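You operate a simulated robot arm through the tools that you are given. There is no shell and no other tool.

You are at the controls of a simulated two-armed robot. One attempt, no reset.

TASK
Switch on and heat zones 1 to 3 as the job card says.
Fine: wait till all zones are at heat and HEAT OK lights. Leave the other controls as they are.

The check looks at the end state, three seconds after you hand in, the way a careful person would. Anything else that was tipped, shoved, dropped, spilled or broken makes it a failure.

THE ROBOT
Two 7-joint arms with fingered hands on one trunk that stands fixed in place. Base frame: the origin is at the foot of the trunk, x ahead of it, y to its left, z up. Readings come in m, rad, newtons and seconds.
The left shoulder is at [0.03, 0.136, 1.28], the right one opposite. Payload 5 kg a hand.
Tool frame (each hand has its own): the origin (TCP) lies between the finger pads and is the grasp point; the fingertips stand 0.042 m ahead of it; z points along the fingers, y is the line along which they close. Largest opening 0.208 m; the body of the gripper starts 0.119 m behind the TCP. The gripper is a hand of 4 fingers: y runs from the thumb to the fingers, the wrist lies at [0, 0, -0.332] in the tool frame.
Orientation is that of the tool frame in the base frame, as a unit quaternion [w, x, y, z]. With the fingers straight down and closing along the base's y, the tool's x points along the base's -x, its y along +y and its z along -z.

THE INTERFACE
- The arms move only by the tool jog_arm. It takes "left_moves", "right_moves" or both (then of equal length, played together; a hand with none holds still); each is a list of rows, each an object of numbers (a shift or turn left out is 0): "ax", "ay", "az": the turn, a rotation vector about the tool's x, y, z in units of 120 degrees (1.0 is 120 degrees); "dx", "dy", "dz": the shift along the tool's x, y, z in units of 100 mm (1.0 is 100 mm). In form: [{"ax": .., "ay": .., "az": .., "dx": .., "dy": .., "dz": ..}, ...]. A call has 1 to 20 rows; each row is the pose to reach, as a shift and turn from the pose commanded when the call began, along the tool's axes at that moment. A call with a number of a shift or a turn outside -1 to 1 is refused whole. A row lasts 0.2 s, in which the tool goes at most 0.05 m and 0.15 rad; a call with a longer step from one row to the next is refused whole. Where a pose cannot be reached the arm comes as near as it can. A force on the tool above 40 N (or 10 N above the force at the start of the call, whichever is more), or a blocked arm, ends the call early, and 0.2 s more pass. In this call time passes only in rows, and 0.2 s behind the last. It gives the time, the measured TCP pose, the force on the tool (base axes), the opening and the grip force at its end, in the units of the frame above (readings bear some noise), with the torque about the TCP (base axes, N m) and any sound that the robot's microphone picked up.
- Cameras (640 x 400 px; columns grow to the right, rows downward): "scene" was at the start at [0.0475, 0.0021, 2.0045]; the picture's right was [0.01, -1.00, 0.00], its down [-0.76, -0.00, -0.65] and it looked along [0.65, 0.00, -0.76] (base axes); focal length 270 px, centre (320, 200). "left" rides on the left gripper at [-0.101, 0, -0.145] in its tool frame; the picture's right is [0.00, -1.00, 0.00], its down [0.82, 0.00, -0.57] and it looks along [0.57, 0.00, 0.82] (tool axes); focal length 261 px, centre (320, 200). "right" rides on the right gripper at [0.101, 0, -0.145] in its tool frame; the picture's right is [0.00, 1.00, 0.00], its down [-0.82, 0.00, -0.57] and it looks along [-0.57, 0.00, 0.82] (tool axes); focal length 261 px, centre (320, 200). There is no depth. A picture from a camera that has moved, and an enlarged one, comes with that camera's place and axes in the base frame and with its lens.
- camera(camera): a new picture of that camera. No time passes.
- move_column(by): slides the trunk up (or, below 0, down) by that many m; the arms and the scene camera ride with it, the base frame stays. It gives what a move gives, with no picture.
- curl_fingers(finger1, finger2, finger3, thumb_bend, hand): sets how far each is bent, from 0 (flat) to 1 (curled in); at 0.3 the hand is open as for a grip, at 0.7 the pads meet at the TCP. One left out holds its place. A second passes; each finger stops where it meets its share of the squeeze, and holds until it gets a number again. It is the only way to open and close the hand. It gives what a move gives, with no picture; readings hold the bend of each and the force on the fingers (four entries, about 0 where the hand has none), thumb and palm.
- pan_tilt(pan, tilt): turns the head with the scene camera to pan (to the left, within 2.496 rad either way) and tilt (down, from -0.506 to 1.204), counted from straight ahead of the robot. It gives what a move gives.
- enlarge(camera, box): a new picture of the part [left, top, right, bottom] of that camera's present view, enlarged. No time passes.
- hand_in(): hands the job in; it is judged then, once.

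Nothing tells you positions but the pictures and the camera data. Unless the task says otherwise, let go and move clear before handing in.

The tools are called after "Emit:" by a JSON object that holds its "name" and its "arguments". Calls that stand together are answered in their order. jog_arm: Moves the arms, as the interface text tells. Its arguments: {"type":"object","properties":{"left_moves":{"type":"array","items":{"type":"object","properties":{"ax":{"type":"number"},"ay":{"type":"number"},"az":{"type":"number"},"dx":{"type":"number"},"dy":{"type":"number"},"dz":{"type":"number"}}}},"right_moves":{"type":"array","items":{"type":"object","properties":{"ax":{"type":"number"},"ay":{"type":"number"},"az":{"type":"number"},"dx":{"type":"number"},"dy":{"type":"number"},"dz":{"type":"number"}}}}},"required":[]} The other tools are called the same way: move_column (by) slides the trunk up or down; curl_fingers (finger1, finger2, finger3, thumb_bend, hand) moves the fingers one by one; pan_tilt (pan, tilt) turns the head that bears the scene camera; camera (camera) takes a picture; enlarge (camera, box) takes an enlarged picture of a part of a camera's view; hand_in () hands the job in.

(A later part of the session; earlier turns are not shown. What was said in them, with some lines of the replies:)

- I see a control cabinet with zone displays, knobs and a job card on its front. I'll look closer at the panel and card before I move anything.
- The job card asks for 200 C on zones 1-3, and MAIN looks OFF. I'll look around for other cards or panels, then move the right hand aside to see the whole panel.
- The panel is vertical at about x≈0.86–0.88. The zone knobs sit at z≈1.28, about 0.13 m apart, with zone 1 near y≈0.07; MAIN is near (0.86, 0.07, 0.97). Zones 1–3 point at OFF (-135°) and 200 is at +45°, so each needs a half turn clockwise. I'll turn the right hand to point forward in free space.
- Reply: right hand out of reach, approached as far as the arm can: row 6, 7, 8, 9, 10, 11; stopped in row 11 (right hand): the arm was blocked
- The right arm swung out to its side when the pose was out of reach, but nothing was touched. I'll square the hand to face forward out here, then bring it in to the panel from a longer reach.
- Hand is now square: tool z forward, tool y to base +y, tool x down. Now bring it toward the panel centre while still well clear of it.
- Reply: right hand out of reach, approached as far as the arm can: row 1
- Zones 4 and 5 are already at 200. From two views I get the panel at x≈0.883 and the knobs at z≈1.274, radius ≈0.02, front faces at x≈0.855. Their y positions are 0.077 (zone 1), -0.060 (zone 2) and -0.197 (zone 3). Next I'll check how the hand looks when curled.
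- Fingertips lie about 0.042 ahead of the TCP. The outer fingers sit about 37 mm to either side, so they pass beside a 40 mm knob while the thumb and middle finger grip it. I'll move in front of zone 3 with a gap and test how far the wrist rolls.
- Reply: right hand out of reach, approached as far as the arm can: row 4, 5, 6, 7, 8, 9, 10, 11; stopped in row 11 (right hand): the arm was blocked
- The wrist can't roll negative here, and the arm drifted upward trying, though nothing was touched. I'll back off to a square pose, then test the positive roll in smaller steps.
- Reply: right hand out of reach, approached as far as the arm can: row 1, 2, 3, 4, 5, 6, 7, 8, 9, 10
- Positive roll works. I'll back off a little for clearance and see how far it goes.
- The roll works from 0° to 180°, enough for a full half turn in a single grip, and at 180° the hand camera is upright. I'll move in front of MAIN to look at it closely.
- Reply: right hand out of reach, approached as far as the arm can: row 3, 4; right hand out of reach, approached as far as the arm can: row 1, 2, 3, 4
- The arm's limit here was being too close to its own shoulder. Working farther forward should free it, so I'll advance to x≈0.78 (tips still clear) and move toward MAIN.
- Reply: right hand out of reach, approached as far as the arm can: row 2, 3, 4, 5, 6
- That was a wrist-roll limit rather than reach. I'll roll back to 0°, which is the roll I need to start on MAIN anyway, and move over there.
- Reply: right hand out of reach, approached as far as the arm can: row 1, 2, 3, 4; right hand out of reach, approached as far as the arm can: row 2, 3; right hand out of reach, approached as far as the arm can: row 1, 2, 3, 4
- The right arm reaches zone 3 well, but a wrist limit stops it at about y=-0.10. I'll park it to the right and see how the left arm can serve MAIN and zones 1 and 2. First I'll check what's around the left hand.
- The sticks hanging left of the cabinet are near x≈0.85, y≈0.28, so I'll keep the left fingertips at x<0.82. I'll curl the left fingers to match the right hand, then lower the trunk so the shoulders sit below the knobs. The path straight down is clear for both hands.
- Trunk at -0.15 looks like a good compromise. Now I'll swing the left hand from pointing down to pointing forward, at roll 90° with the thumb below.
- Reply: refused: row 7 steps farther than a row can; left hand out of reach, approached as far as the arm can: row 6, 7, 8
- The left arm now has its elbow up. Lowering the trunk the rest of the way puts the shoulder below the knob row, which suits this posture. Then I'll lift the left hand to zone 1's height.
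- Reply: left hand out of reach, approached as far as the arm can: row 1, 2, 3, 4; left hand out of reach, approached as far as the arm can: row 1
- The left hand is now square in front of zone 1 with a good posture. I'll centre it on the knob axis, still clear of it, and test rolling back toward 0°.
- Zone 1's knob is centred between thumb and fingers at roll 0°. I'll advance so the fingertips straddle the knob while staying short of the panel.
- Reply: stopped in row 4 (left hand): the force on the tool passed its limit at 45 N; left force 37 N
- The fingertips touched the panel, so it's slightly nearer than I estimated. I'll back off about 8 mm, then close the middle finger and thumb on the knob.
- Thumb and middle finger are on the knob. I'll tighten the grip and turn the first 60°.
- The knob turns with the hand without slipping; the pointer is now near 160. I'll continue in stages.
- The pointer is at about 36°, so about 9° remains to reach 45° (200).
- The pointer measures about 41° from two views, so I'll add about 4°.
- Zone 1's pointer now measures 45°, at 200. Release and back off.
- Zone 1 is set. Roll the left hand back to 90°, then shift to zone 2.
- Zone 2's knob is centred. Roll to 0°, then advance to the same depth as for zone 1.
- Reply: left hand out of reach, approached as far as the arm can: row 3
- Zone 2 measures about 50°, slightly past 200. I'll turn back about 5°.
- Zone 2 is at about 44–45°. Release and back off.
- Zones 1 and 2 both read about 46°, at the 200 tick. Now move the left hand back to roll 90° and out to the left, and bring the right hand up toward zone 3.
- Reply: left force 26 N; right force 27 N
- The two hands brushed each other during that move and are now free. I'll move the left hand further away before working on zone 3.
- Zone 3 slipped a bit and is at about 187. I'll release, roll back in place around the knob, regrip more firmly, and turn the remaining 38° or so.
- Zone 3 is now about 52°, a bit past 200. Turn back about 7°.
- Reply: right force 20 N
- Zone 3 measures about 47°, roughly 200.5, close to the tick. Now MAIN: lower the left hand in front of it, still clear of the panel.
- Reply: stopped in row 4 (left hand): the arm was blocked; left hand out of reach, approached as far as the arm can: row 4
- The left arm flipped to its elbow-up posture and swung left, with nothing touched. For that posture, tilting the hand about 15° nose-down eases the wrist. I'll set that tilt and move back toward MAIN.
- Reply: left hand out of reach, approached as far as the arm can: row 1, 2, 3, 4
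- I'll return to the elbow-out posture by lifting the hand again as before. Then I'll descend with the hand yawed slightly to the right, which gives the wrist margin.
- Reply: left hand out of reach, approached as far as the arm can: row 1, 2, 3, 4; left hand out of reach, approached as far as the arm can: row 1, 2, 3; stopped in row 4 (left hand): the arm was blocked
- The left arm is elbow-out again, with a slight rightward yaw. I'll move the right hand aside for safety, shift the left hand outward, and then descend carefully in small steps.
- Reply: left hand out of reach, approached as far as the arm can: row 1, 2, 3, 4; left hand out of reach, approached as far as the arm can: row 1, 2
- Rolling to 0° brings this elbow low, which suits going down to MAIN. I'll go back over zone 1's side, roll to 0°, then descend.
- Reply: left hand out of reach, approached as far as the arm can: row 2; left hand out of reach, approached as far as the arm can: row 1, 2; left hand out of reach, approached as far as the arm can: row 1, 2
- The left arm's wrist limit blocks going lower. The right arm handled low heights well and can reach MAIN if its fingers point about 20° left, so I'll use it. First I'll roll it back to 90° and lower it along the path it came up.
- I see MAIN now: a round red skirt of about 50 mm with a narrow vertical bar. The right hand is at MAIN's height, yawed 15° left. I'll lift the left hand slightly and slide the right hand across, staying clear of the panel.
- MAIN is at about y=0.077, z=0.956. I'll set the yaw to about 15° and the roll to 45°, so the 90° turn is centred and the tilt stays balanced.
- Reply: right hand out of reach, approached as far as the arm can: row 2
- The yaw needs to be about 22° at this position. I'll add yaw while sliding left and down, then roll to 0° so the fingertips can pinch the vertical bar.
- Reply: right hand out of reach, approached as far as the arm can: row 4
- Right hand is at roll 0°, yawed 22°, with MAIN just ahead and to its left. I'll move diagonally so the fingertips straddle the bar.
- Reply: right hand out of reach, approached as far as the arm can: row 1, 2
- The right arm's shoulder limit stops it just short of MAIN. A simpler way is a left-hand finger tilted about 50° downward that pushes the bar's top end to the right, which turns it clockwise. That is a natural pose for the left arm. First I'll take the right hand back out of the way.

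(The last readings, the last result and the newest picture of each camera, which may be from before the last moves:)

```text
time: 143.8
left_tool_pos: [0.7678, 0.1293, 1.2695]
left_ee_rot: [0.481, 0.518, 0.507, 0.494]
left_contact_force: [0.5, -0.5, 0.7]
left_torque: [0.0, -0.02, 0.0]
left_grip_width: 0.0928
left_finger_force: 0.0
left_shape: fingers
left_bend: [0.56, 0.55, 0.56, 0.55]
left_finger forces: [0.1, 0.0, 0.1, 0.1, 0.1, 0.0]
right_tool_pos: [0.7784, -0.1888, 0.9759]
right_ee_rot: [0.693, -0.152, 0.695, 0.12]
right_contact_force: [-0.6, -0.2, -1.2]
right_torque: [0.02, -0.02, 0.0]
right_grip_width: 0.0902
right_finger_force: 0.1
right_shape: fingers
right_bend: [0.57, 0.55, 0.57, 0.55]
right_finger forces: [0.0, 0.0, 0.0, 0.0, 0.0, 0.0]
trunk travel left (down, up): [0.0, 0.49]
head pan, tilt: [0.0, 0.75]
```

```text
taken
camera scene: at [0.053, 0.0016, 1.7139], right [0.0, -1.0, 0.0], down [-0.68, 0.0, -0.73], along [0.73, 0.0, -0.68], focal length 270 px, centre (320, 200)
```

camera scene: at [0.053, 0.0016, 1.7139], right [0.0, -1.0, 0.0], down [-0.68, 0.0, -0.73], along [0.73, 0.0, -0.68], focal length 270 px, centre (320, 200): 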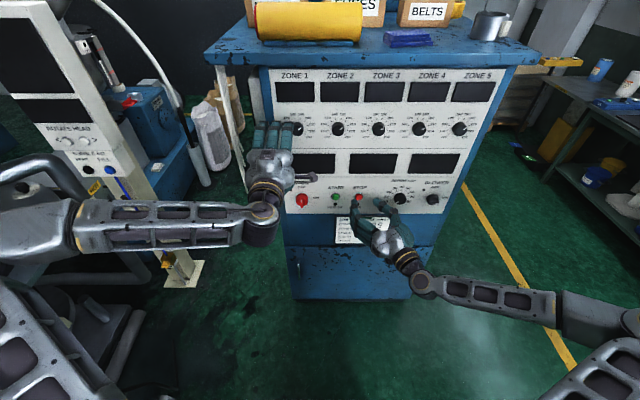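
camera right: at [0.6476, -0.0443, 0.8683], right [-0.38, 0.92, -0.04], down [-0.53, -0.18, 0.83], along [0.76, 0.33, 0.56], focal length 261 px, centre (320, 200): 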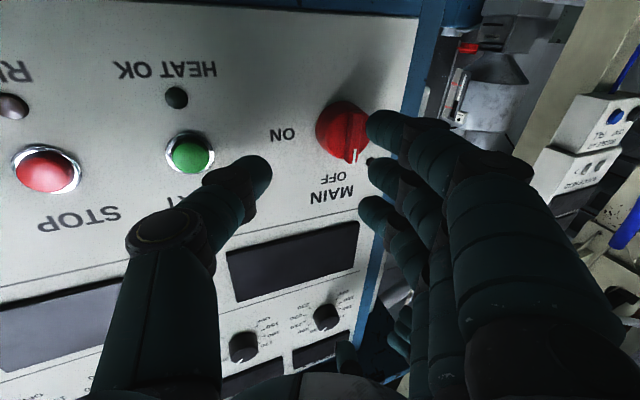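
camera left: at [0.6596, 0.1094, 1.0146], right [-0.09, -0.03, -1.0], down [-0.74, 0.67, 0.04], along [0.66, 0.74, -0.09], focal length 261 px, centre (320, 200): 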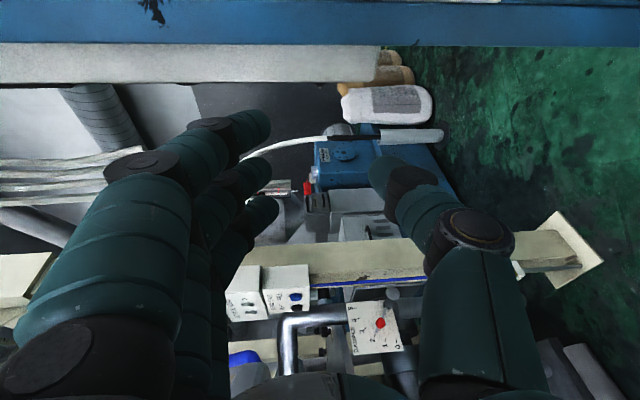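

Emit:
{"name": "jog_arm", "arguments": {"left_moves": [{"ax": 0.06, "dz": -0.05}, {"ax": 0.12, "dz": -0.1}, {"ax": 0.18, "dz": -0.15}, {"ax": 0.24, "dz": -0.2}]}}

Emit:
{"name": "jog_arm", "arguments": {"left_moves": [{"ax": 0.05}, {"ax": 0.1}, {"ax": 0.15}]}}

Emit:
{"name": "camera", "arguments": {"camera": "scene"}}

```text
time: 144.8
left_tool_pos: [0.749, 0.1285, 1.2707]
left_ee_rot: [0.336, 0.622, 0.613, 0.352]
left_contact_force: [-0.2, -0.2, -0.7]
left_torque: [0.0, -0.05, 0.04]
left_grip_width: 0.0927
left_finger_force: 0.0
left_shape: fingers
left_bend: [0.56, 0.55, 0.56, 0.55]
left_finger forces: [0.1, 0.1, 0.0, 0.1, 0.0, 0.0]
right_tool_pos: [0.7783, -0.1892, 0.9753]
right_ee_rot: [0.693, -0.151, 0.695, 0.119]
right_contact_force: [-0.5, -0.5, 0.3]
right_torque: [0.05, 0.01, 0.03]
right_grip_width: 0.0903
right_finger_force: 0.1
right_shape: fingers
right_bend: [0.57, 0.55, 0.57, 0.55]
right_finger forces: [0.1, 0.0, 0.0, 0.0, 0.0, 0.1]
trunk travel left (down, up): [0.0, 0.49]
head pan, tilt: [0.0, 0.75]
```

```text
time: 145.7
left_tool_pos: [0.747, 0.129, 1.2705]
left_ee_rot: [0.235, 0.666, 0.662, 0.251]
left_contact_force: [1.0, -1.3, 0.4]
left_torque: [0.01, 0.03, -0.01]
left_grip_width: 0.0928
left_finger_force: 0.0
left_shape: fingers
left_bend: [0.56, 0.55, 0.56, 0.55]
left_finger forces: [0.1, 0.0, 0.0, 0.0, 0.1, 0.0]
right_tool_pos: [0.7785, -0.1899, 0.9759]
right_ee_rot: [0.693, -0.15, 0.695, 0.119]
right_contact_force: [0.8, 0.1, -1.0]
right_torque: [-0.01, -0.01, 0.06]
right_grip_width: 0.0902
right_finger_force: 0.0
right_shape: fingers
right_bend: [0.57, 0.55, 0.57, 0.55]
right_finger forces: [0.1, 0.0, 0.0, 0.0, 0.0, 0.1]
trunk travel left (down, up): [0.0, 0.49]
head pan, tilt: [0.0, 0.75]
```

```text
taken
camera scene: at [0.0534, 0.001, 1.7139], right [0.0, -1.0, 0.0], down [-0.68, 0.0, -0.73], along [0.73, 0.0, -0.68], focal length 270 px, centre (320, 200)
```

scene: 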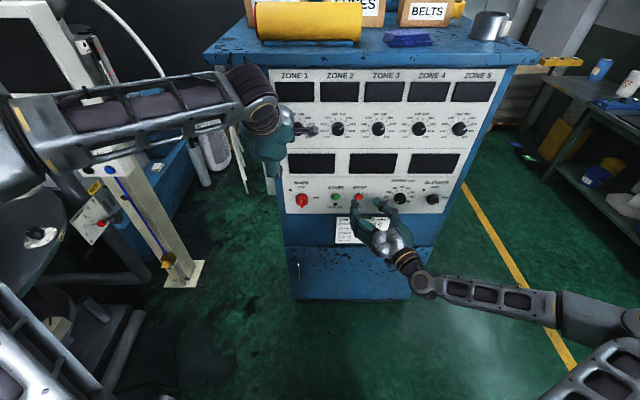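

Posture is good: the fingers point about 50° down and the left arm is comfortable. I'll lower it to MAIN's height while staying about 4 cm clear of the bar.

Emit:
{"name": "jog_arm", "arguments": {"left_moves": [{"dy": -0.26, "dz": 0.3, "dx": 0.05}, {"dy": -0.52, "dz": 0.61, "dx": 0.1}, {"dy": -0.775, "dz": 0.916, "dx": 0.16}]}}

Emit:
{"name": "jog_arm", "arguments": {"left_moves": [{"dy": -0.26, "dz": 0.3}, {"dy": -0.52, "dz": 0.61}, {"dy": -0.775, "dz": 0.916}]}}

Emit:
{"name": "camera", "arguments": {"camera": "left"}}

Emit:
{"name": "camera", "arguments": {"camera": "scene"}}

```text
time: 146.4
left_tool_pos: [0.7483, 0.1495, 1.1501]
left_ee_rot: [0.235, 0.666, 0.661, 0.253]
left_contact_force: [0.9, 0.1, 0.0]
left_torque: [0.01, 0.06, 0.03]
left_grip_width: 0.0928
left_finger_force: 0.1
left_shape: fingers
left_bend: [0.56, 0.55, 0.56, 0.55]
left_finger forces: [0.0, 0.0, 0.1, 0.1, 0.0, 0.1]
right_tool_pos: [0.7782, -0.1887, 0.9751]
right_ee_rot: [0.693, -0.152, 0.695, 0.12]
right_contact_force: [1.1, 0.2, 0.4]
right_torque: [0.02, -0.01, 0.04]
right_grip_width: 0.0901
right_finger_force: 0.2
right_shape: fingers
right_bend: [0.57, 0.55, 0.57, 0.55]
right_finger forces: [0.1, 0.0, 0.0, 0.1, 0.0, 0.0]
trunk travel left (down, up): [0.0, 0.49]
head pan, tilt: [0.0, 0.75]
```

```text
time: 147.2
left_tool_pos: [0.7518, 0.1525, 1.0304]
left_ee_rot: [0.235, 0.666, 0.662, 0.251]
left_contact_force: [0.4, 0.1, -0.5]
left_torque: [-0.04, 0.05, -0.01]
left_grip_width: 0.0927
left_finger_force: 0.0
left_shape: fingers
left_bend: [0.56, 0.55, 0.56, 0.55]
left_finger forces: [0.0, 0.0, 0.0, 0.0, 0.0, 0.0]
right_tool_pos: [0.7783, -0.1891, 0.9739]
right_ee_rot: [0.693, -0.151, 0.695, 0.12]
right_contact_force: [0.3, 0.0, 0.8]
right_torque: [0.04, 0.0, 0.03]
right_grip_width: 0.09
right_finger_force: 0.1
right_shape: fingers
right_bend: [0.57, 0.55, 0.57, 0.55]
right_finger forces: [0.1, 0.1, 0.0, 0.0, 0.0, 0.0]
trunk travel left (down, up): [0.0, 0.49]
head pan, tilt: [0.0, 0.75]
```

```text
taken
camera left: at [0.6588, 0.0488, 1.1394], right [-0.76, 0.01, -0.65], down [-0.37, 0.81, 0.45], along [0.53, 0.59, -0.61], focal length 261 px, centre (320, 200)
```

left: 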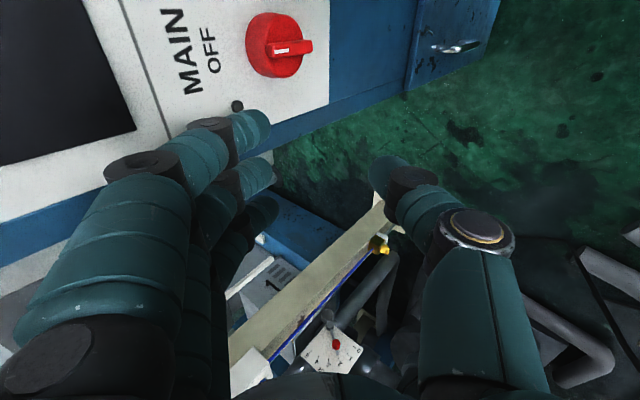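

```text
taken
camera scene: at [0.0541, 0.0017, 1.7138], right [0.0, -1.0, 0.0], down [-0.68, 0.0, -0.73], along [0.73, 0.0, -0.68], focal length 270 px, centre (320, 200)
```

scene: 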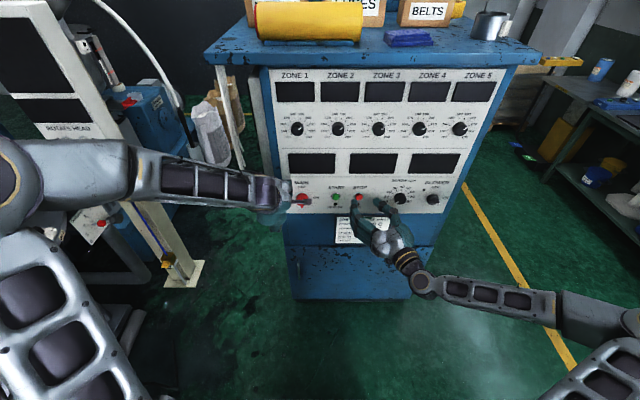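

MAIN is clearly in view at about y=0.075, z=0.958, with its bar front near x≈0.84. I'll bring the right-most left fingertip to just left of the bar's upper half.

Emit:
{"name": "jog_arm", "arguments": {"left_moves": [{"dx": -0.07, "dy": -0.16, "dz": 0.19}, {"dx": -0.145, "dy": -0.323, "dz": 0.382}, {"dx": -0.145, "dy": -0.212, "dz": 0.475}, {"dx": -0.145, "dy": -0.12, "dz": 0.555}]}}

Emit:
{"name": "camera", "arguments": {"camera": "left"}}

Emit:
{"name": "enlarge", "arguments": {"camera": "scene", "box": [265, 165, 345, 225]}}

```text
time: 148.2
left_tool_pos: [0.7763, 0.1378, 0.9818]
left_ee_rot: [0.235, 0.666, 0.662, 0.25]
left_contact_force: [0.7, 0.1, -1.0]
left_torque: [0.02, -0.03, 0.0]
left_grip_width: 0.0927
left_finger_force: 0.0
left_shape: fingers
left_bend: [0.56, 0.55, 0.56, 0.55]
left_finger forces: [0.0, 0.1, 0.0, 0.0, 0.0, 0.0]
right_tool_pos: [0.7778, -0.1893, 0.9747]
right_ee_rot: [0.693, -0.152, 0.695, 0.119]
right_contact_force: [0.4, 0.3, -0.2]
right_torque: [-0.01, -0.04, 0.0]
right_grip_width: 0.0903
right_finger_force: 0.1
right_shape: fingers
right_bend: [0.57, 0.55, 0.57, 0.55]
right_finger forces: [0.0, 0.1, 0.1, 0.0, 0.1, 0.0]
trunk travel left (down, up): [0.0, 0.49]
head pan, tilt: [0.0, 0.75]
```

```text
taken
camera left: at [0.6831, 0.0345, 1.0898], right [-0.76, 0.01, -0.65], down [-0.37, 0.81, 0.45], along [0.53, 0.59, -0.61], focal length 261 px, centre (320, 200)
```

left: 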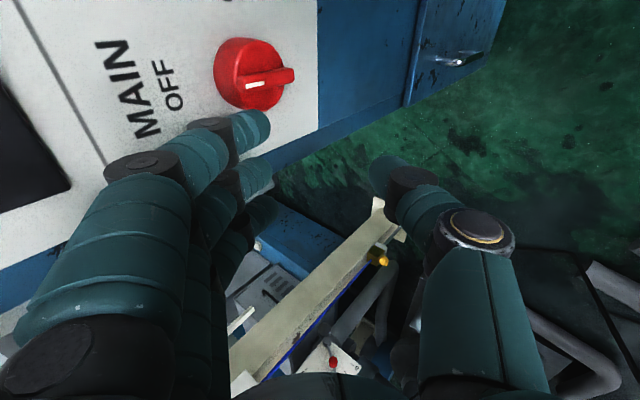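

```text
6.67 times, centred on (305, 195) of scene
camera zoom: at [0.0535, 0.0016, 1.7139], right [0.0, -1.0, 0.0], down [-0.68, 0.0, -0.73], along [0.73, 0.0, -0.68], focal length 1797 px, centre (420, 233)
```

zoom: 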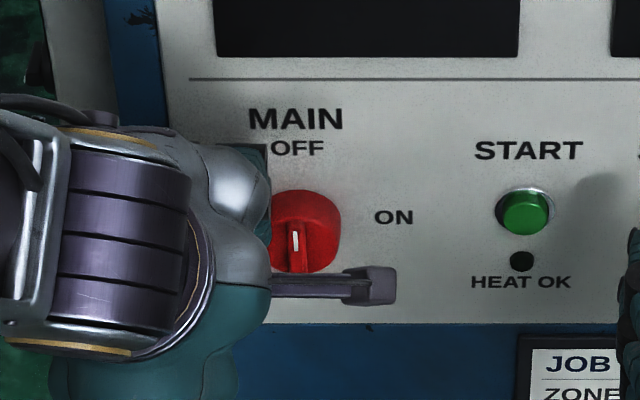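

The fingertip is just left of the bar's top end. Now sweep it to the right to swing the bar clockwise toward ON.

Emit:
{"name": "jog_arm", "arguments": {"left_moves": [{"dx": -0.06, "dy": 0.03, "dz": 0.026}, {"dx": -0.12, "dy": 0.03, "dz": 0.026}, {"dx": -0.18, "dy": 0.03, "dz": 0.026}, {"dx": -0.24, "dy": 0.03, "dz": 0.026}, {"dx": -0.3, "dy": 0.02, "dz": 0.04}, {"dx": -0.36, "dy": 0.01, "dz": 0.05}, {"dx": -0.42, "dy": -0.01, "dz": 0.07}]}}

Emit:
{"name": "camera", "arguments": {"camera": "left"}}

Emit:
{"name": "enlarge", "arguments": {"camera": "scene", "box": [265, 165, 345, 225]}}

```text
time: 149.8
left_tool_pos: [0.7788, 0.0949, 0.9748]
left_ee_rot: [0.236, 0.665, 0.662, 0.251]
left_contact_force: [-0.9, -0.3, 0.7]
left_torque: [0.02, -0.01, 0.03]
left_grip_width: 0.0935
left_finger_force: 0.1
left_shape: fingers
left_bend: [0.56, 0.55, 0.56, 0.55]
left_finger forces: [0.2, 0.2, 0.1, 0.1, 0.0, 0.0]
right_tool_pos: [0.7791, -0.1892, 0.9759]
right_ee_rot: [0.693, -0.152, 0.695, 0.119]
right_contact_force: [-0.5, 0.4, -0.9]
right_torque: [-0.02, 0.0, 0.02]
right_grip_width: 0.0901
right_finger_force: 0.1
right_shape: fingers
right_bend: [0.57, 0.55, 0.57, 0.55]
right_finger forces: [0.0, 0.0, 0.0, 0.1, 0.0, 0.0]
trunk travel left (down, up): [0.0, 0.49]
head pan, tilt: [0.0, 0.75]
```

```text
taken
camera left: at [0.6861, -0.0078, 1.0825], right [-0.76, 0.01, -0.65], down [-0.37, 0.81, 0.45], along [0.53, 0.59, -0.61], focal length 261 px, centre (320, 200)
```

left: 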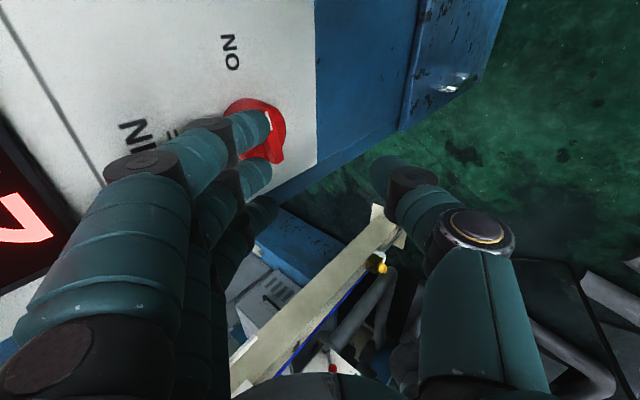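

```text
6.67 times, centred on (305, 195) of scene
camera zoom: at [0.0531, 0.0014, 1.7139], right [0.0, -1.0, 0.0], down [-0.68, 0.0, -0.73], along [0.73, 0.0, -0.68], focal length 1797 px, centre (420, 233)
```

zoom: 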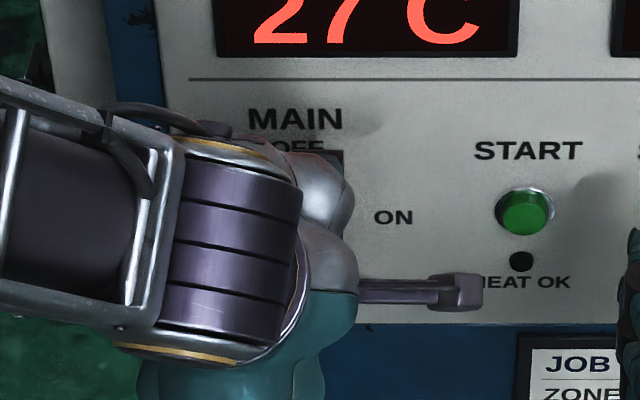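

MAIN is on and the displays have lit. I'll withdraw the left hand straight back and check everything.

Emit:
{"name": "jog_arm", "arguments": {"left_moves": [{"dy": -0.1, "dz": -0.2}, {"dy": -0.18, "dz": -0.4}, {"dy": -0.264, "dz": -0.616}, {"dy": -0.264, "dz": -0.616, "dx": 0.3}]}}

Emit:
{"name": "camera", "arguments": {"camera": "scene"}}

Emit:
{"name": "enlarge", "arguments": {"camera": "scene", "box": [265, 60, 505, 210]}}

```text
time: 150.8
left_tool_pos: [0.7176, 0.1263, 1.004]
left_ee_rot: [0.236, 0.666, 0.661, 0.251]
left_contact_force: [-0.6, -0.2, -0.4]
left_torque: [-0.03, -0.02, -0.04]
left_grip_width: 0.0932
left_finger_force: 0.0
left_shape: fingers
left_bend: [0.56, 0.55, 0.56, 0.55]
left_finger forces: [0.1, 0.0, 0.1, 0.0, 0.0, 0.1]
right_tool_pos: [0.7781, -0.1888, 0.9753]
right_ee_rot: [0.693, -0.152, 0.695, 0.119]
right_contact_force: [-1.4, 0.6, 0.0]
right_torque: [-0.01, 0.02, -0.07]
right_grip_width: 0.0906
right_finger_force: 0.0
right_shape: fingers
right_bend: [0.57, 0.55, 0.57, 0.55]
right_finger forces: [0.0, 0.0, 0.0, 0.1, 0.1, 0.0]
trunk travel left (down, up): [0.0, 0.49]
head pan, tilt: [0.0, 0.75]
```

```text
taken
camera scene: at [0.0531, 0.0027, 1.7139], right [0.0, -1.0, 0.0], down [-0.68, 0.0, -0.73], along [0.73, 0.0, -0.68], focal length 270 px, centre (320, 200)
```

scene: 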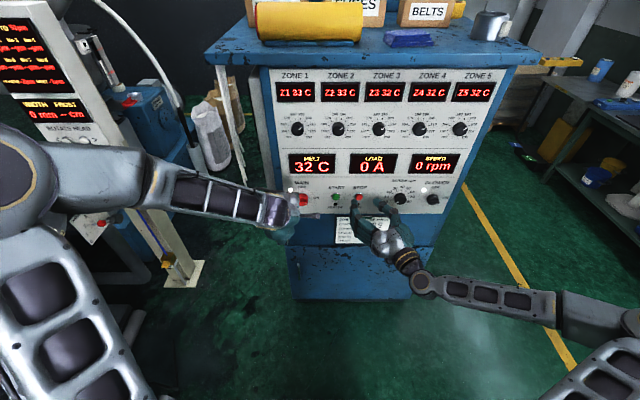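

```text
2.67 times, centred on (385, 135) of scene
camera zoom: at [0.0531, 0.0027, 1.7139], right [0.0, -1.0, 0.0], down [-0.68, 0.0, -0.73], along [0.73, 0.0, -0.68], focal length 719 px, centre (147, 373)
```

zoom: 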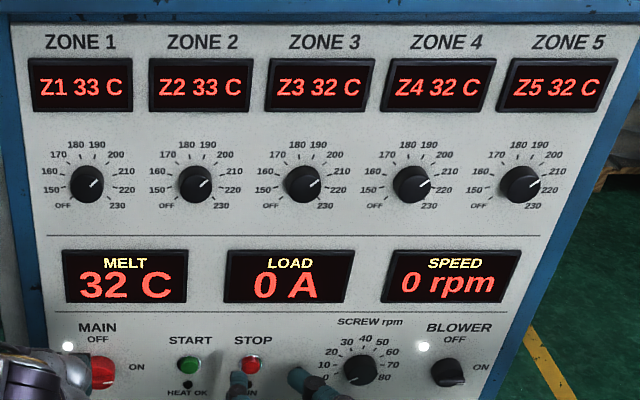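

All zones are heating, now at about 32 C. I'll move both hands clear of the panel while it warms up.

Emit:
{"name": "jog_arm", "arguments": {"right_moves": [{"dy": -0.1, "dz": -0.2}, {"dy": -0.3, "dz": -0.5}, {"dy": -0.5, "dz": -0.6}, {"dy": -0.75, "dz": -0.8}, {"dy": -0.95, "dz": -0.9}]}}

Emit:
{"name": "jog_arm", "arguments": {"left_moves": [{"dx": 0.2, "dz": -0.2}, {"dx": 0.45, "dz": -0.4}, {"dx": 0.7, "dz": -0.6}, {"dx": 0.95, "dz": -0.8}]}}

Emit:
{"name": "enlarge", "arguments": {"camera": "scene", "box": [265, 60, 505, 210]}}

Emit:
{"name": "camera", "arguments": {"camera": "scene"}}

```text
time: 152.1
left_tool_pos: [0.7175, 0.1266, 1.0048]
left_ee_rot: [0.235, 0.666, 0.662, 0.251]
left_contact_force: [0.0, -0.1, 0.7]
left_torque: [0.04, 0.03, 0.02]
left_grip_width: 0.0932
left_finger_force: 0.0
left_shape: fingers
left_bend: [0.56, 0.55, 0.56, 0.55]
left_finger forces: [0.1, 0.1, 0.0, 0.0, 0.1, 0.0]
right_tool_pos: [0.7304, -0.3126, 0.9814]
right_ee_rot: [0.693, -0.152, 0.694, 0.12]
right_contact_force: [0.0, -0.5, 0.3]
right_torque: [0.02, -0.02, -0.02]
right_grip_width: 0.09
right_finger_force: 0.1
right_shape: fingers
right_bend: [0.57, 0.55, 0.57, 0.55]
right_finger forces: [0.1, 0.0, 0.0, 0.1, 0.0, 0.0]
trunk travel left (down, up): [0.0, 0.49]
head pan, tilt: [0.0, 0.75]
```

```text
time: 153.1
left_tool_pos: [0.6648, 0.2172, 1.0686]
left_ee_rot: [0.236, 0.667, 0.661, 0.251]
left_contact_force: [-0.3, 0.2, -0.5]
left_torque: [-0.02, -0.05, -0.04]
left_grip_width: 0.0931
left_finger_force: 0.1
left_shape: fingers
left_bend: [0.56, 0.55, 0.56, 0.55]
left_finger forces: [0.1, 0.0, 0.0, 0.1, 0.0, 0.0]
right_tool_pos: [0.7306, -0.3111, 0.9819]
right_ee_rot: [0.693, -0.151, 0.694, 0.119]
right_contact_force: [-0.7, 1.1, -0.2]
right_torque: [-0.03, 0.04, -0.03]
right_grip_width: 0.09
right_finger_force: 0.1
right_shape: fingers
right_bend: [0.57, 0.55, 0.57, 0.55]
right_finger forces: [0.0, 0.0, 0.0, 0.1, 0.1, 0.0]
trunk travel left (down, up): [0.0, 0.49]
head pan, tilt: [0.0, 0.75]
```

```text
2.67 times, centred on (385, 135) of scene
camera zoom: at [0.0521, 0.002, 1.714], right [0.0, -1.0, 0.0], down [-0.68, 0.0, -0.73], along [0.73, 0.0, -0.68], focal length 719 px, centre (147, 373)
```

zoom: 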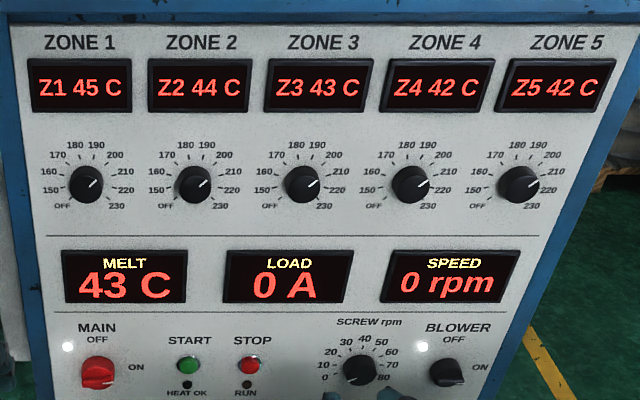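

```text
taken
camera scene: at [0.0521, 0.002, 1.714], right [0.0, -1.0, 0.0], down [-0.68, 0.0, -0.73], along [0.73, 0.0, -0.68], focal length 270 px, centre (320, 200)
```

scene: 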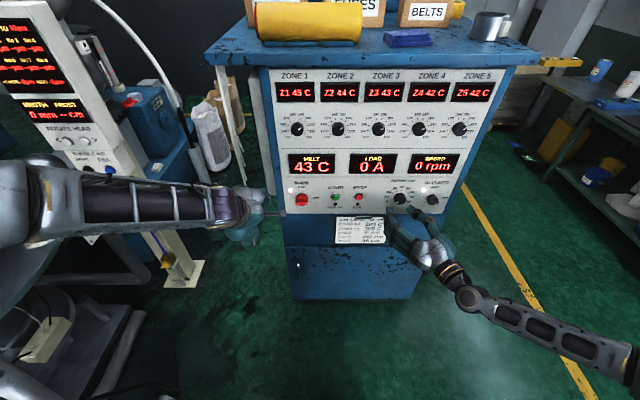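

Emit:
{"name": "enlarge", "arguments": {"camera": "scene", "box": [280, 175, 360, 225]}}

Emit:
{"name": "enlarge", "arguments": {"camera": "scene", "box": [375, 170, 455, 220]}}

Emit:
{"name": "jog_arm", "arguments": {"right_moves": [{"dz": -0.01}, {"dz": -0.02}, {"dz": -0.03}, {"dz": -0.04}, {"dz": -0.05}, {"dz": -0.06}, {"dz": -0.07}, {"dz": -0.08}, {"dz": -0.09}, {"dz": -0.1}, {"dz": -0.1}, {"dz": -0.1}, {"dz": -0.1}, {"dz": -0.1}, {"dz": -0.1}, {"dz": -0.1}, {"dz": -0.1}, {"dz": -0.1}, {"dz": -0.1}, {"dz": -0.1}]}}

Emit:
{"name": "enlarge", "arguments": {"camera": "scene", "box": [265, 60, 505, 210]}}

```text
8.00 times, centred on (320, 200) of scene
camera zoom: at [0.0521, 0.002, 1.714], right [0.0, -1.0, 0.0], down [-0.68, 0.0, -0.73], along [0.73, 0.0, -0.68], focal length 2156 px, centre (320, 200)
```

zoom: 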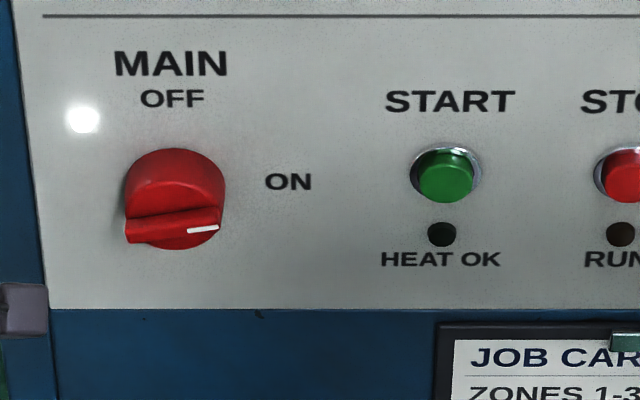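

```text
8.00 times, centred on (415, 195) of scene
camera zoom: at [0.0521, 0.002, 1.714], right [0.0, -1.0, 0.0], down [-0.68, 0.0, -0.73], along [0.73, 0.0, -0.68], focal length 2156 px, centre (-440, 240)
```

zoom: 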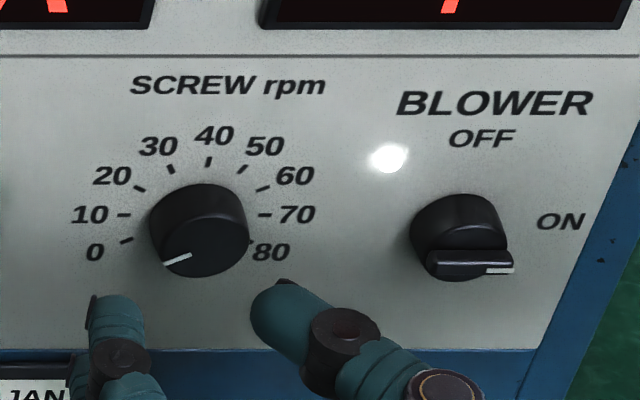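

```text
time: 157.2
left_tool_pos: [0.6663, 0.2173, 1.0689]
left_ee_rot: [0.235, 0.666, 0.662, 0.251]
left_contact_force: [0.4, -1.0, 0.8]
left_torque: [-0.01, 0.02, 0.0]
left_grip_width: 0.0933
left_finger_force: 0.0
left_shape: fingers
left_bend: [0.56, 0.55, 0.56, 0.55]
left_finger forces: [0.0, 0.1, 0.0, 0.1, 0.1, 0.0]
right_tool_pos: [0.722, -0.3153, 0.9811]
right_ee_rot: [0.693, -0.151, 0.695, 0.119]
right_contact_force: [0.2, 0.8, -0.5]
right_torque: [0.03, 0.0, 0.01]
right_grip_width: 0.0902
right_finger_force: 0.1
right_shape: fingers
right_bend: [0.57, 0.55, 0.57, 0.55]
right_finger forces: [0.1, 0.0, 0.0, 0.0, 0.0, 0.0]
trunk travel left (down, up): [0.0, 0.49]
head pan, tilt: [0.0, 0.75]
```

```text
2.67 times, centred on (385, 135) of scene
camera zoom: at [0.053, 0.0016, 1.7139], right [0.0, -1.0, 0.0], down [-0.68, 0.0, -0.73], along [0.73, 0.0, -0.68], focal length 719 px, centre (147, 373)
```

zoom: 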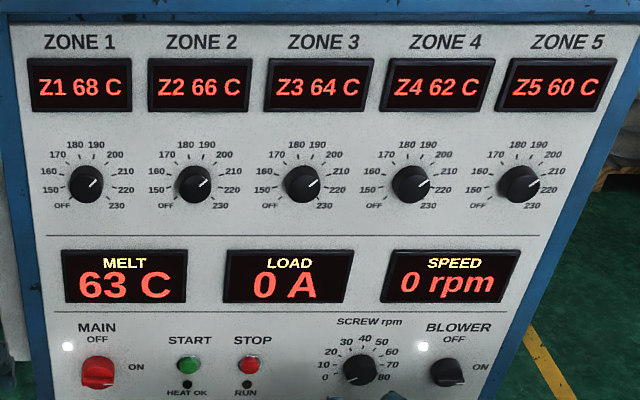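

MAIN is at ON and the temperatures are climbing at about 5 C/s. I'll wait with the hands still, clear of the panel.

Emit:
{"name": "jog_arm", "arguments": {"right_moves": [{"dz": -0.01}, {"dz": -0.02}, {"dz": -0.03}, {"dz": -0.04}, {"dz": -0.05}, {"dz": -0.05}, {"dz": -0.05}, {"dz": -0.05}, {"dz": -0.05}, {"dz": -0.05}, {"dz": -0.05}, {"dz": -0.05}, {"dz": -0.05}, {"dz": -0.05}, {"dz": -0.05}, {"dz": -0.05}, {"dz": -0.05}, {"dz": -0.05}, {"dz": -0.05}, {"dz": -0.05}]}}

Emit:
{"name": "jog_arm", "arguments": {"right_moves": [{"dz": 0.0}, {"dz": 0.0}, {"dz": 0.0}, {"dz": 0.0}, {"dz": 0.0}, {"dz": 0.0}, {"dz": 0.0}, {"dz": 0.0}, {"dz": 0.0}, {"dz": 0.0}, {"dz": 0.0}, {"dz": 0.0}, {"dz": 0.0}, {"dz": 0.0}, {"dz": 0.0}, {"dz": 0.0}, {"dz": 0.0}, {"dz": 0.0}, {"dz": 0.0}, {"dz": 0.0}]}}

Emit:
{"name": "jog_arm", "arguments": {"right_moves": [{"dz": 0.0}, {"dz": 0.0}, {"dz": 0.0}, {"dz": 0.0}, {"dz": 0.0}, {"dz": 0.0}, {"dz": 0.0}, {"dz": 0.0}, {"dz": 0.0}, {"dz": 0.0}, {"dz": 0.0}, {"dz": 0.0}, {"dz": 0.0}, {"dz": 0.0}, {"dz": 0.0}, {"dz": 0.0}, {"dz": 0.0}, {"dz": 0.0}, {"dz": 0.0}, {"dz": 0.0}]}}

Emit:
{"name": "jog_arm", "arguments": {"right_moves": [{"dz": 0.0}, {"dz": 0.0}, {"dz": 0.0}, {"dz": 0.0}, {"dz": 0.0}, {"dz": 0.0}, {"dz": 0.0}, {"dz": 0.0}, {"dz": 0.0}, {"dz": 0.0}, {"dz": 0.0}, {"dz": 0.0}, {"dz": 0.0}, {"dz": 0.0}, {"dz": 0.0}, {"dz": 0.0}, {"dz": 0.0}, {"dz": 0.0}, {"dz": 0.0}, {"dz": 0.0}]}}

Emit:
{"name": "jog_arm", "arguments": {"right_moves": [{"dz": 0.0}, {"dz": 0.0}, {"dz": 0.0}, {"dz": 0.0}, {"dz": 0.0}, {"dz": 0.0}, {"dz": 0.0}, {"dz": 0.0}, {"dz": 0.0}, {"dz": 0.0}, {"dz": 0.0}, {"dz": 0.0}, {"dz": 0.0}, {"dz": 0.0}, {"dz": 0.0}, {"dz": 0.0}, {"dz": 0.0}, {"dz": 0.0}, {"dz": 0.0}, {"dz": 0.0}]}}

Emit:
{"name": "jog_arm", "arguments": {"right_moves": [{"dz": 0.0}, {"dz": 0.0}, {"dz": 0.0}, {"dz": 0.0}, {"dz": 0.0}, {"dz": 0.0}, {"dz": 0.0}, {"dz": 0.0}, {"dz": 0.0}, {"dz": 0.0}, {"dz": 0.0}, {"dz": 0.0}, {"dz": 0.0}, {"dz": 0.0}, {"dz": 0.0}, {"dz": 0.0}, {"dz": 0.0}, {"dz": 0.0}, {"dz": 0.0}, {"dz": 0.0}]}}

Emit:
{"name": "enlarge", "arguments": {"camera": "scene", "box": [265, 60, 505, 210]}}

```text
time: 161.4
left_tool_pos: [0.6647, 0.2176, 1.0684]
left_ee_rot: [0.236, 0.666, 0.662, 0.251]
left_contact_force: [-0.5, -1.2, 0.2]
left_torque: [0.0, 0.05, -0.01]
left_grip_width: 0.093
left_finger_force: 0.0
left_shape: fingers
left_bend: [0.56, 0.55, 0.56, 0.55]
left_finger forces: [0.0, 0.0, 0.1, 0.0, 0.0, 0.1]
right_tool_pos: [0.7159, -0.3152, 0.9806]
right_ee_rot: [0.693, -0.151, 0.695, 0.12]
right_contact_force: [-0.4, 0.8, -0.8]
right_torque: [-0.01, 0.02, -0.02]
right_grip_width: 0.0902
right_finger_force: 0.0
right_shape: fingers
right_bend: [0.57, 0.55, 0.57, 0.55]
right_finger forces: [0.1, 0.1, 0.0, 0.0, 0.0, 0.0]
trunk travel left (down, up): [0.0, 0.49]
head pan, tilt: [0.0, 0.75]
```

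```text
time: 165.7
left_tool_pos: [0.6637, 0.2183, 1.0684]
left_ee_rot: [0.236, 0.666, 0.662, 0.252]
left_contact_force: [0.2, 0.3, -0.5]
left_torque: [0.01, 0.02, 0.01]
left_grip_width: 0.0929
left_finger_force: 0.1
left_shape: fingers
left_bend: [0.56, 0.55, 0.56, 0.55]
left_finger forces: [0.0, 0.1, 0.0, 0.1, 0.0, 0.1]
right_tool_pos: [0.7164, -0.3164, 0.9803]
right_ee_rot: [0.693, -0.152, 0.695, 0.119]
right_contact_force: [0.0, 0.0, -0.4]
right_torque: [0.02, -0.02, -0.02]
right_grip_width: 0.0903
right_finger_force: 0.0
right_shape: fingers
right_bend: [0.57, 0.55, 0.57, 0.55]
right_finger forces: [0.1, 0.1, 0.0, 0.0, 0.0, 0.1]
trunk travel left (down, up): [0.0, 0.49]
head pan, tilt: [0.0, 0.75]
```

```text
time: 169.8
left_tool_pos: [0.6662, 0.2188, 1.0684]
left_ee_rot: [0.235, 0.666, 0.662, 0.251]
left_contact_force: [0.4, -0.1, -0.2]
left_torque: [0.01, 0.02, 0.04]
left_grip_width: 0.0929
left_finger_force: 0.0
left_shape: fingers
left_bend: [0.56, 0.55, 0.56, 0.55]
left_finger forces: [0.1, 0.0, 0.0, 0.0, 0.0, 0.0]
right_tool_pos: [0.7165, -0.3154, 0.9799]
right_ee_rot: [0.693, -0.152, 0.695, 0.119]
right_contact_force: [-0.5, -0.1, 0.5]
right_torque: [0.02, -0.05, 0.01]
right_grip_width: 0.0904
right_finger_force: 0.1
right_shape: fingers
right_bend: [0.57, 0.55, 0.57, 0.55]
right_finger forces: [0.0, 0.1, 0.0, 0.0, 0.0, 0.1]
trunk travel left (down, up): [0.0, 0.49]
head pan, tilt: [0.0, 0.75]
```

```text
time: 174.1
left_tool_pos: [0.6641, 0.2179, 1.0687]
left_ee_rot: [0.236, 0.666, 0.662, 0.25]
left_contact_force: [0.0, -0.3, -0.7]
left_torque: [0.02, 0.0, 0.01]
left_grip_width: 0.0933
left_finger_force: 0.0
left_shape: fingers
left_bend: [0.56, 0.55, 0.56, 0.55]
left_finger forces: [0.1, 0.0, 0.0, 0.1, 0.0, 0.0]
right_tool_pos: [0.7155, -0.3152, 0.9793]
right_ee_rot: [0.693, -0.152, 0.695, 0.12]
right_contact_force: [-0.3, 0.3, 0.0]
right_torque: [0.0, 0.04, 0.02]
right_grip_width: 0.0901
right_finger_force: 0.0
right_shape: fingers
right_bend: [0.57, 0.55, 0.57, 0.55]
right_finger forces: [0.0, 0.0, 0.1, 0.0, 0.1, 0.0]
trunk travel left (down, up): [0.0, 0.49]
head pan, tilt: [0.0, 0.75]
```

```text
time: 178.2
left_tool_pos: [0.666, 0.2174, 1.069]
left_ee_rot: [0.236, 0.666, 0.662, 0.251]
left_contact_force: [0.0, -0.1, 0.4]
left_torque: [-0.01, 0.02, -0.01]
left_grip_width: 0.0933
left_finger_force: 0.1
left_shape: fingers
left_bend: [0.56, 0.55, 0.56, 0.55]
left_finger forces: [0.1, 0.0, 0.0, 0.0, 0.1, 0.0]
right_tool_pos: [0.7161, -0.3165, 0.9812]
right_ee_rot: [0.693, -0.15, 0.695, 0.118]
right_contact_force: [0.3, 0.2, 1.1]
right_torque: [0.01, 0.0, 0.0]
right_grip_width: 0.0904
right_finger_force: 0.0
right_shape: fingers
right_bend: [0.57, 0.55, 0.57, 0.55]
right_finger forces: [0.0, 0.1, 0.0, 0.0, 0.0, 0.0]
trunk travel left (down, up): [0.0, 0.49]
head pan, tilt: [0.0, 0.75]
```

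```text
time: 182.4
left_tool_pos: [0.6657, 0.2183, 1.0678]
left_ee_rot: [0.236, 0.666, 0.662, 0.251]
left_contact_force: [0.5, 0.6, 0.7]
left_torque: [-0.01, 0.0, -0.02]
left_grip_width: 0.0935
left_finger_force: 0.1
left_shape: fingers
left_bend: [0.56, 0.55, 0.56, 0.55]
left_finger forces: [0.1, 0.0, 0.0, 0.0, 0.1, 0.0]
right_tool_pos: [0.7161, -0.3158, 0.981]
right_ee_rot: [0.693, -0.152, 0.695, 0.119]
right_contact_force: [-0.3, -0.1, -0.4]
right_torque: [0.0, 0.0, 0.0]
right_grip_width: 0.0903
right_finger_force: 0.1
right_shape: fingers
right_bend: [0.57, 0.55, 0.57, 0.55]
right_finger forces: [0.0, 0.1, 0.0, 0.0, 0.1, 0.0]
trunk travel left (down, up): [0.0, 0.49]
head pan, tilt: [0.0, 0.75]
```

```text
2.67 times, centred on (385, 135) of scene
camera zoom: at [0.053, 0.0016, 1.7139], right [0.0, -1.0, 0.0], down [-0.68, 0.0, -0.73], along [0.73, 0.0, -0.68], focal length 719 px, centre (147, 373)
```

zoom: 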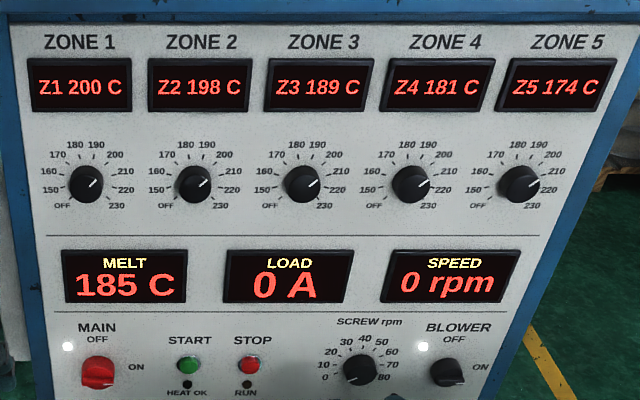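

Zone 1 reads 200 C and the others are nearly there. I'll keep waiting for zones 2–5 and the HEAT OK lamp.

Emit:
{"name": "jog_arm", "arguments": {"right_moves": [{"dz": 0.0}, {"dz": 0.0}, {"dz": 0.0}, {"dz": 0.0}, {"dz": 0.0}, {"dz": 0.0}, {"dz": 0.0}, {"dz": 0.0}, {"dz": 0.0}, {"dz": 0.0}, {"dz": 0.0}, {"dz": 0.0}, {"dz": 0.0}, {"dz": 0.0}, {"dz": 0.0}, {"dz": 0.0}, {"dz": 0.0}, {"dz": 0.0}, {"dz": 0.0}, {"dz": 0.0}]}}

Emit:
{"name": "jog_arm", "arguments": {"right_moves": [{"dz": 0.0}, {"dz": 0.0}, {"dz": 0.0}, {"dz": 0.0}, {"dz": 0.0}, {"dz": 0.0}, {"dz": 0.0}, {"dz": 0.0}, {"dz": 0.0}, {"dz": 0.0}, {"dz": 0.0}, {"dz": 0.0}, {"dz": 0.0}, {"dz": 0.0}, {"dz": 0.0}, {"dz": 0.0}, {"dz": 0.0}, {"dz": 0.0}, {"dz": 0.0}, {"dz": 0.0}]}}

Emit:
{"name": "jog_arm", "arguments": {"right_moves": [{"dz": 0.0}, {"dz": 0.0}, {"dz": 0.0}, {"dz": 0.0}, {"dz": 0.0}, {"dz": 0.0}, {"dz": 0.0}, {"dz": 0.0}, {"dz": 0.0}, {"dz": 0.0}, {"dz": 0.0}, {"dz": 0.0}, {"dz": 0.0}, {"dz": 0.0}, {"dz": 0.0}, {"dz": 0.0}, {"dz": 0.0}, {"dz": 0.0}, {"dz": 0.0}, {"dz": 0.0}]}}

Emit:
{"name": "enlarge", "arguments": {"camera": "scene", "box": [265, 60, 505, 210]}}

```text
time: 186.7
left_tool_pos: [0.6653, 0.2175, 1.0686]
left_ee_rot: [0.236, 0.665, 0.662, 0.252]
left_contact_force: [0.5, 0.5, -0.6]
left_torque: [0.03, -0.01, -0.02]
left_grip_width: 0.0932
left_finger_force: 0.1
left_shape: fingers
left_bend: [0.56, 0.55, 0.56, 0.55]
left_finger forces: [0.0, 0.0, 0.0, 0.0, 0.0, 0.0]
right_tool_pos: [0.7161, -0.3163, 0.9814]
right_ee_rot: [0.693, -0.152, 0.694, 0.121]
right_contact_force: [0.2, 0.1, -0.6]
right_torque: [-0.05, 0.0, -0.04]
right_grip_width: 0.09
right_finger_force: 0.0
right_shape: fingers
right_bend: [0.57, 0.55, 0.57, 0.55]
right_finger forces: [0.0, 0.0, 0.0, 0.1, 0.1, 0.0]
trunk travel left (down, up): [0.0, 0.49]
head pan, tilt: [0.0, 0.75]
```

```text
time: 190.8
left_tool_pos: [0.665, 0.2179, 1.0681]
left_ee_rot: [0.236, 0.665, 0.662, 0.251]
left_contact_force: [0.0, -0.1, -1.0]
left_torque: [0.02, 0.01, -0.03]
left_grip_width: 0.0934
left_finger_force: 0.0
left_shape: fingers
left_bend: [0.56, 0.55, 0.56, 0.55]
left_finger forces: [0.1, 0.0, 0.1, 0.1, 0.0, 0.1]
right_tool_pos: [0.7176, -0.3168, 0.981]
right_ee_rot: [0.693, -0.151, 0.695, 0.12]
right_contact_force: [-0.6, 0.4, -0.8]
right_torque: [0.02, 0.02, 0.01]
right_grip_width: 0.0902
right_finger_force: 0.1
right_shape: fingers
right_bend: [0.57, 0.55, 0.57, 0.55]
right_finger forces: [0.1, 0.1, 0.0, 0.1, 0.0, 0.0]
trunk travel left (down, up): [0.0, 0.49]
head pan, tilt: [0.0, 0.75]
```

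```text
time: 195.1
left_tool_pos: [0.665, 0.2181, 1.0697]
left_ee_rot: [0.236, 0.666, 0.662, 0.252]
left_contact_force: [-0.1, 0.1, -0.8]
left_torque: [-0.02, -0.02, -0.02]
left_grip_width: 0.0931
left_finger_force: 0.0
left_shape: fingers
left_bend: [0.56, 0.55, 0.56, 0.55]
left_finger forces: [0.0, 0.1, 0.0, 0.0, 0.0, 0.1]
right_tool_pos: [0.7163, -0.3167, 0.9798]
right_ee_rot: [0.693, -0.152, 0.695, 0.119]
right_contact_force: [-0.3, 0.1, -0.7]
right_torque: [0.01, 0.01, 0.01]
right_grip_width: 0.0903
right_finger_force: 0.2
right_shape: fingers
right_bend: [0.57, 0.55, 0.57, 0.55]
right_finger forces: [0.0, 0.1, 0.0, 0.0, 0.0, 0.0]
trunk travel left (down, up): [0.0, 0.49]
head pan, tilt: [0.0, 0.75]
```

```text
2.67 times, centred on (385, 135) of scene
camera zoom: at [0.053, 0.0016, 1.7139], right [0.0, -1.0, 0.0], down [-0.68, 0.0, -0.73], along [0.73, 0.0, -0.68], focal length 719 px, centre (147, 373)
```

zoom: 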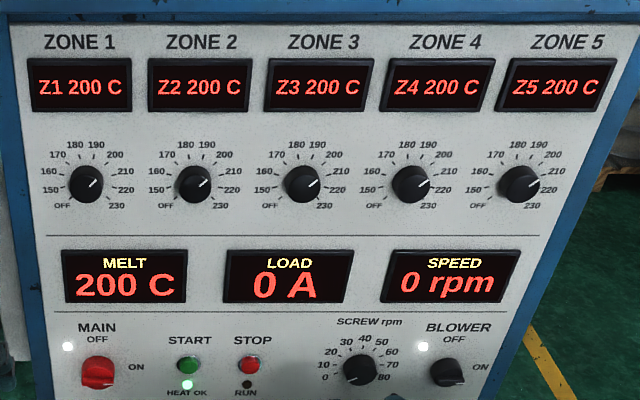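

All five zones show 200 C and HEAT OK is lit. One last look at the whole scene before handing in.

Emit:
{"name": "camera", "arguments": {"camera": "scene"}}

```text
taken
camera scene: at [0.053, 0.0016, 1.7139], right [0.0, -1.0, 0.0], down [-0.68, 0.0, -0.73], along [0.73, 0.0, -0.68], focal length 270 px, centre (320, 200)
```

scene: 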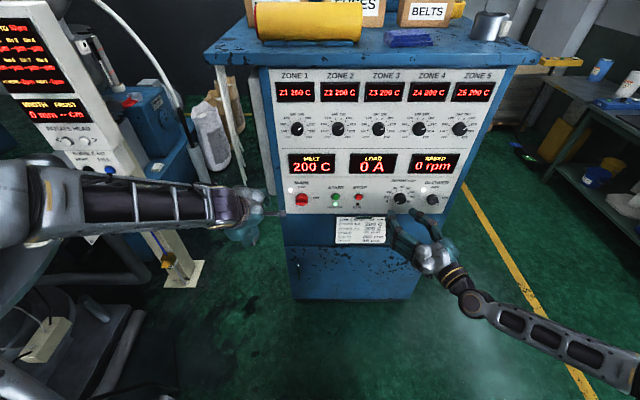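

The objects on and around the cabinet are where they were, the hands are clear, every zone is at 200 C and HEAT OK is lit. Handing in.

Emit:
{"name": "hand_in", "arguments": {}}

```text
The job is handed in.
```

MAIN is on and zones 1 to 3 are set to 200 C, as the job card says. Before I handed in, all five zones read 200 C and HEAT OK was lit.

- **Other controls:** I didn't touch START, STOP, SCREW rpm, BLOWER or the zone 4 and 5 knobs. Zones 4 and 5 were already set to 200 C.
- **MAIN switch:** its bar sits about 5° short of level at ON, but its lamp is lit and the displays have power.
- **Bumps along the way:** a left fingertip pressed against the panel once, reaching about 45 N before I backed off. The two hands also brushed each other once. I saw no marks, and the objects around the cabinet look undisturbed.

Both hands are clear of the panel.
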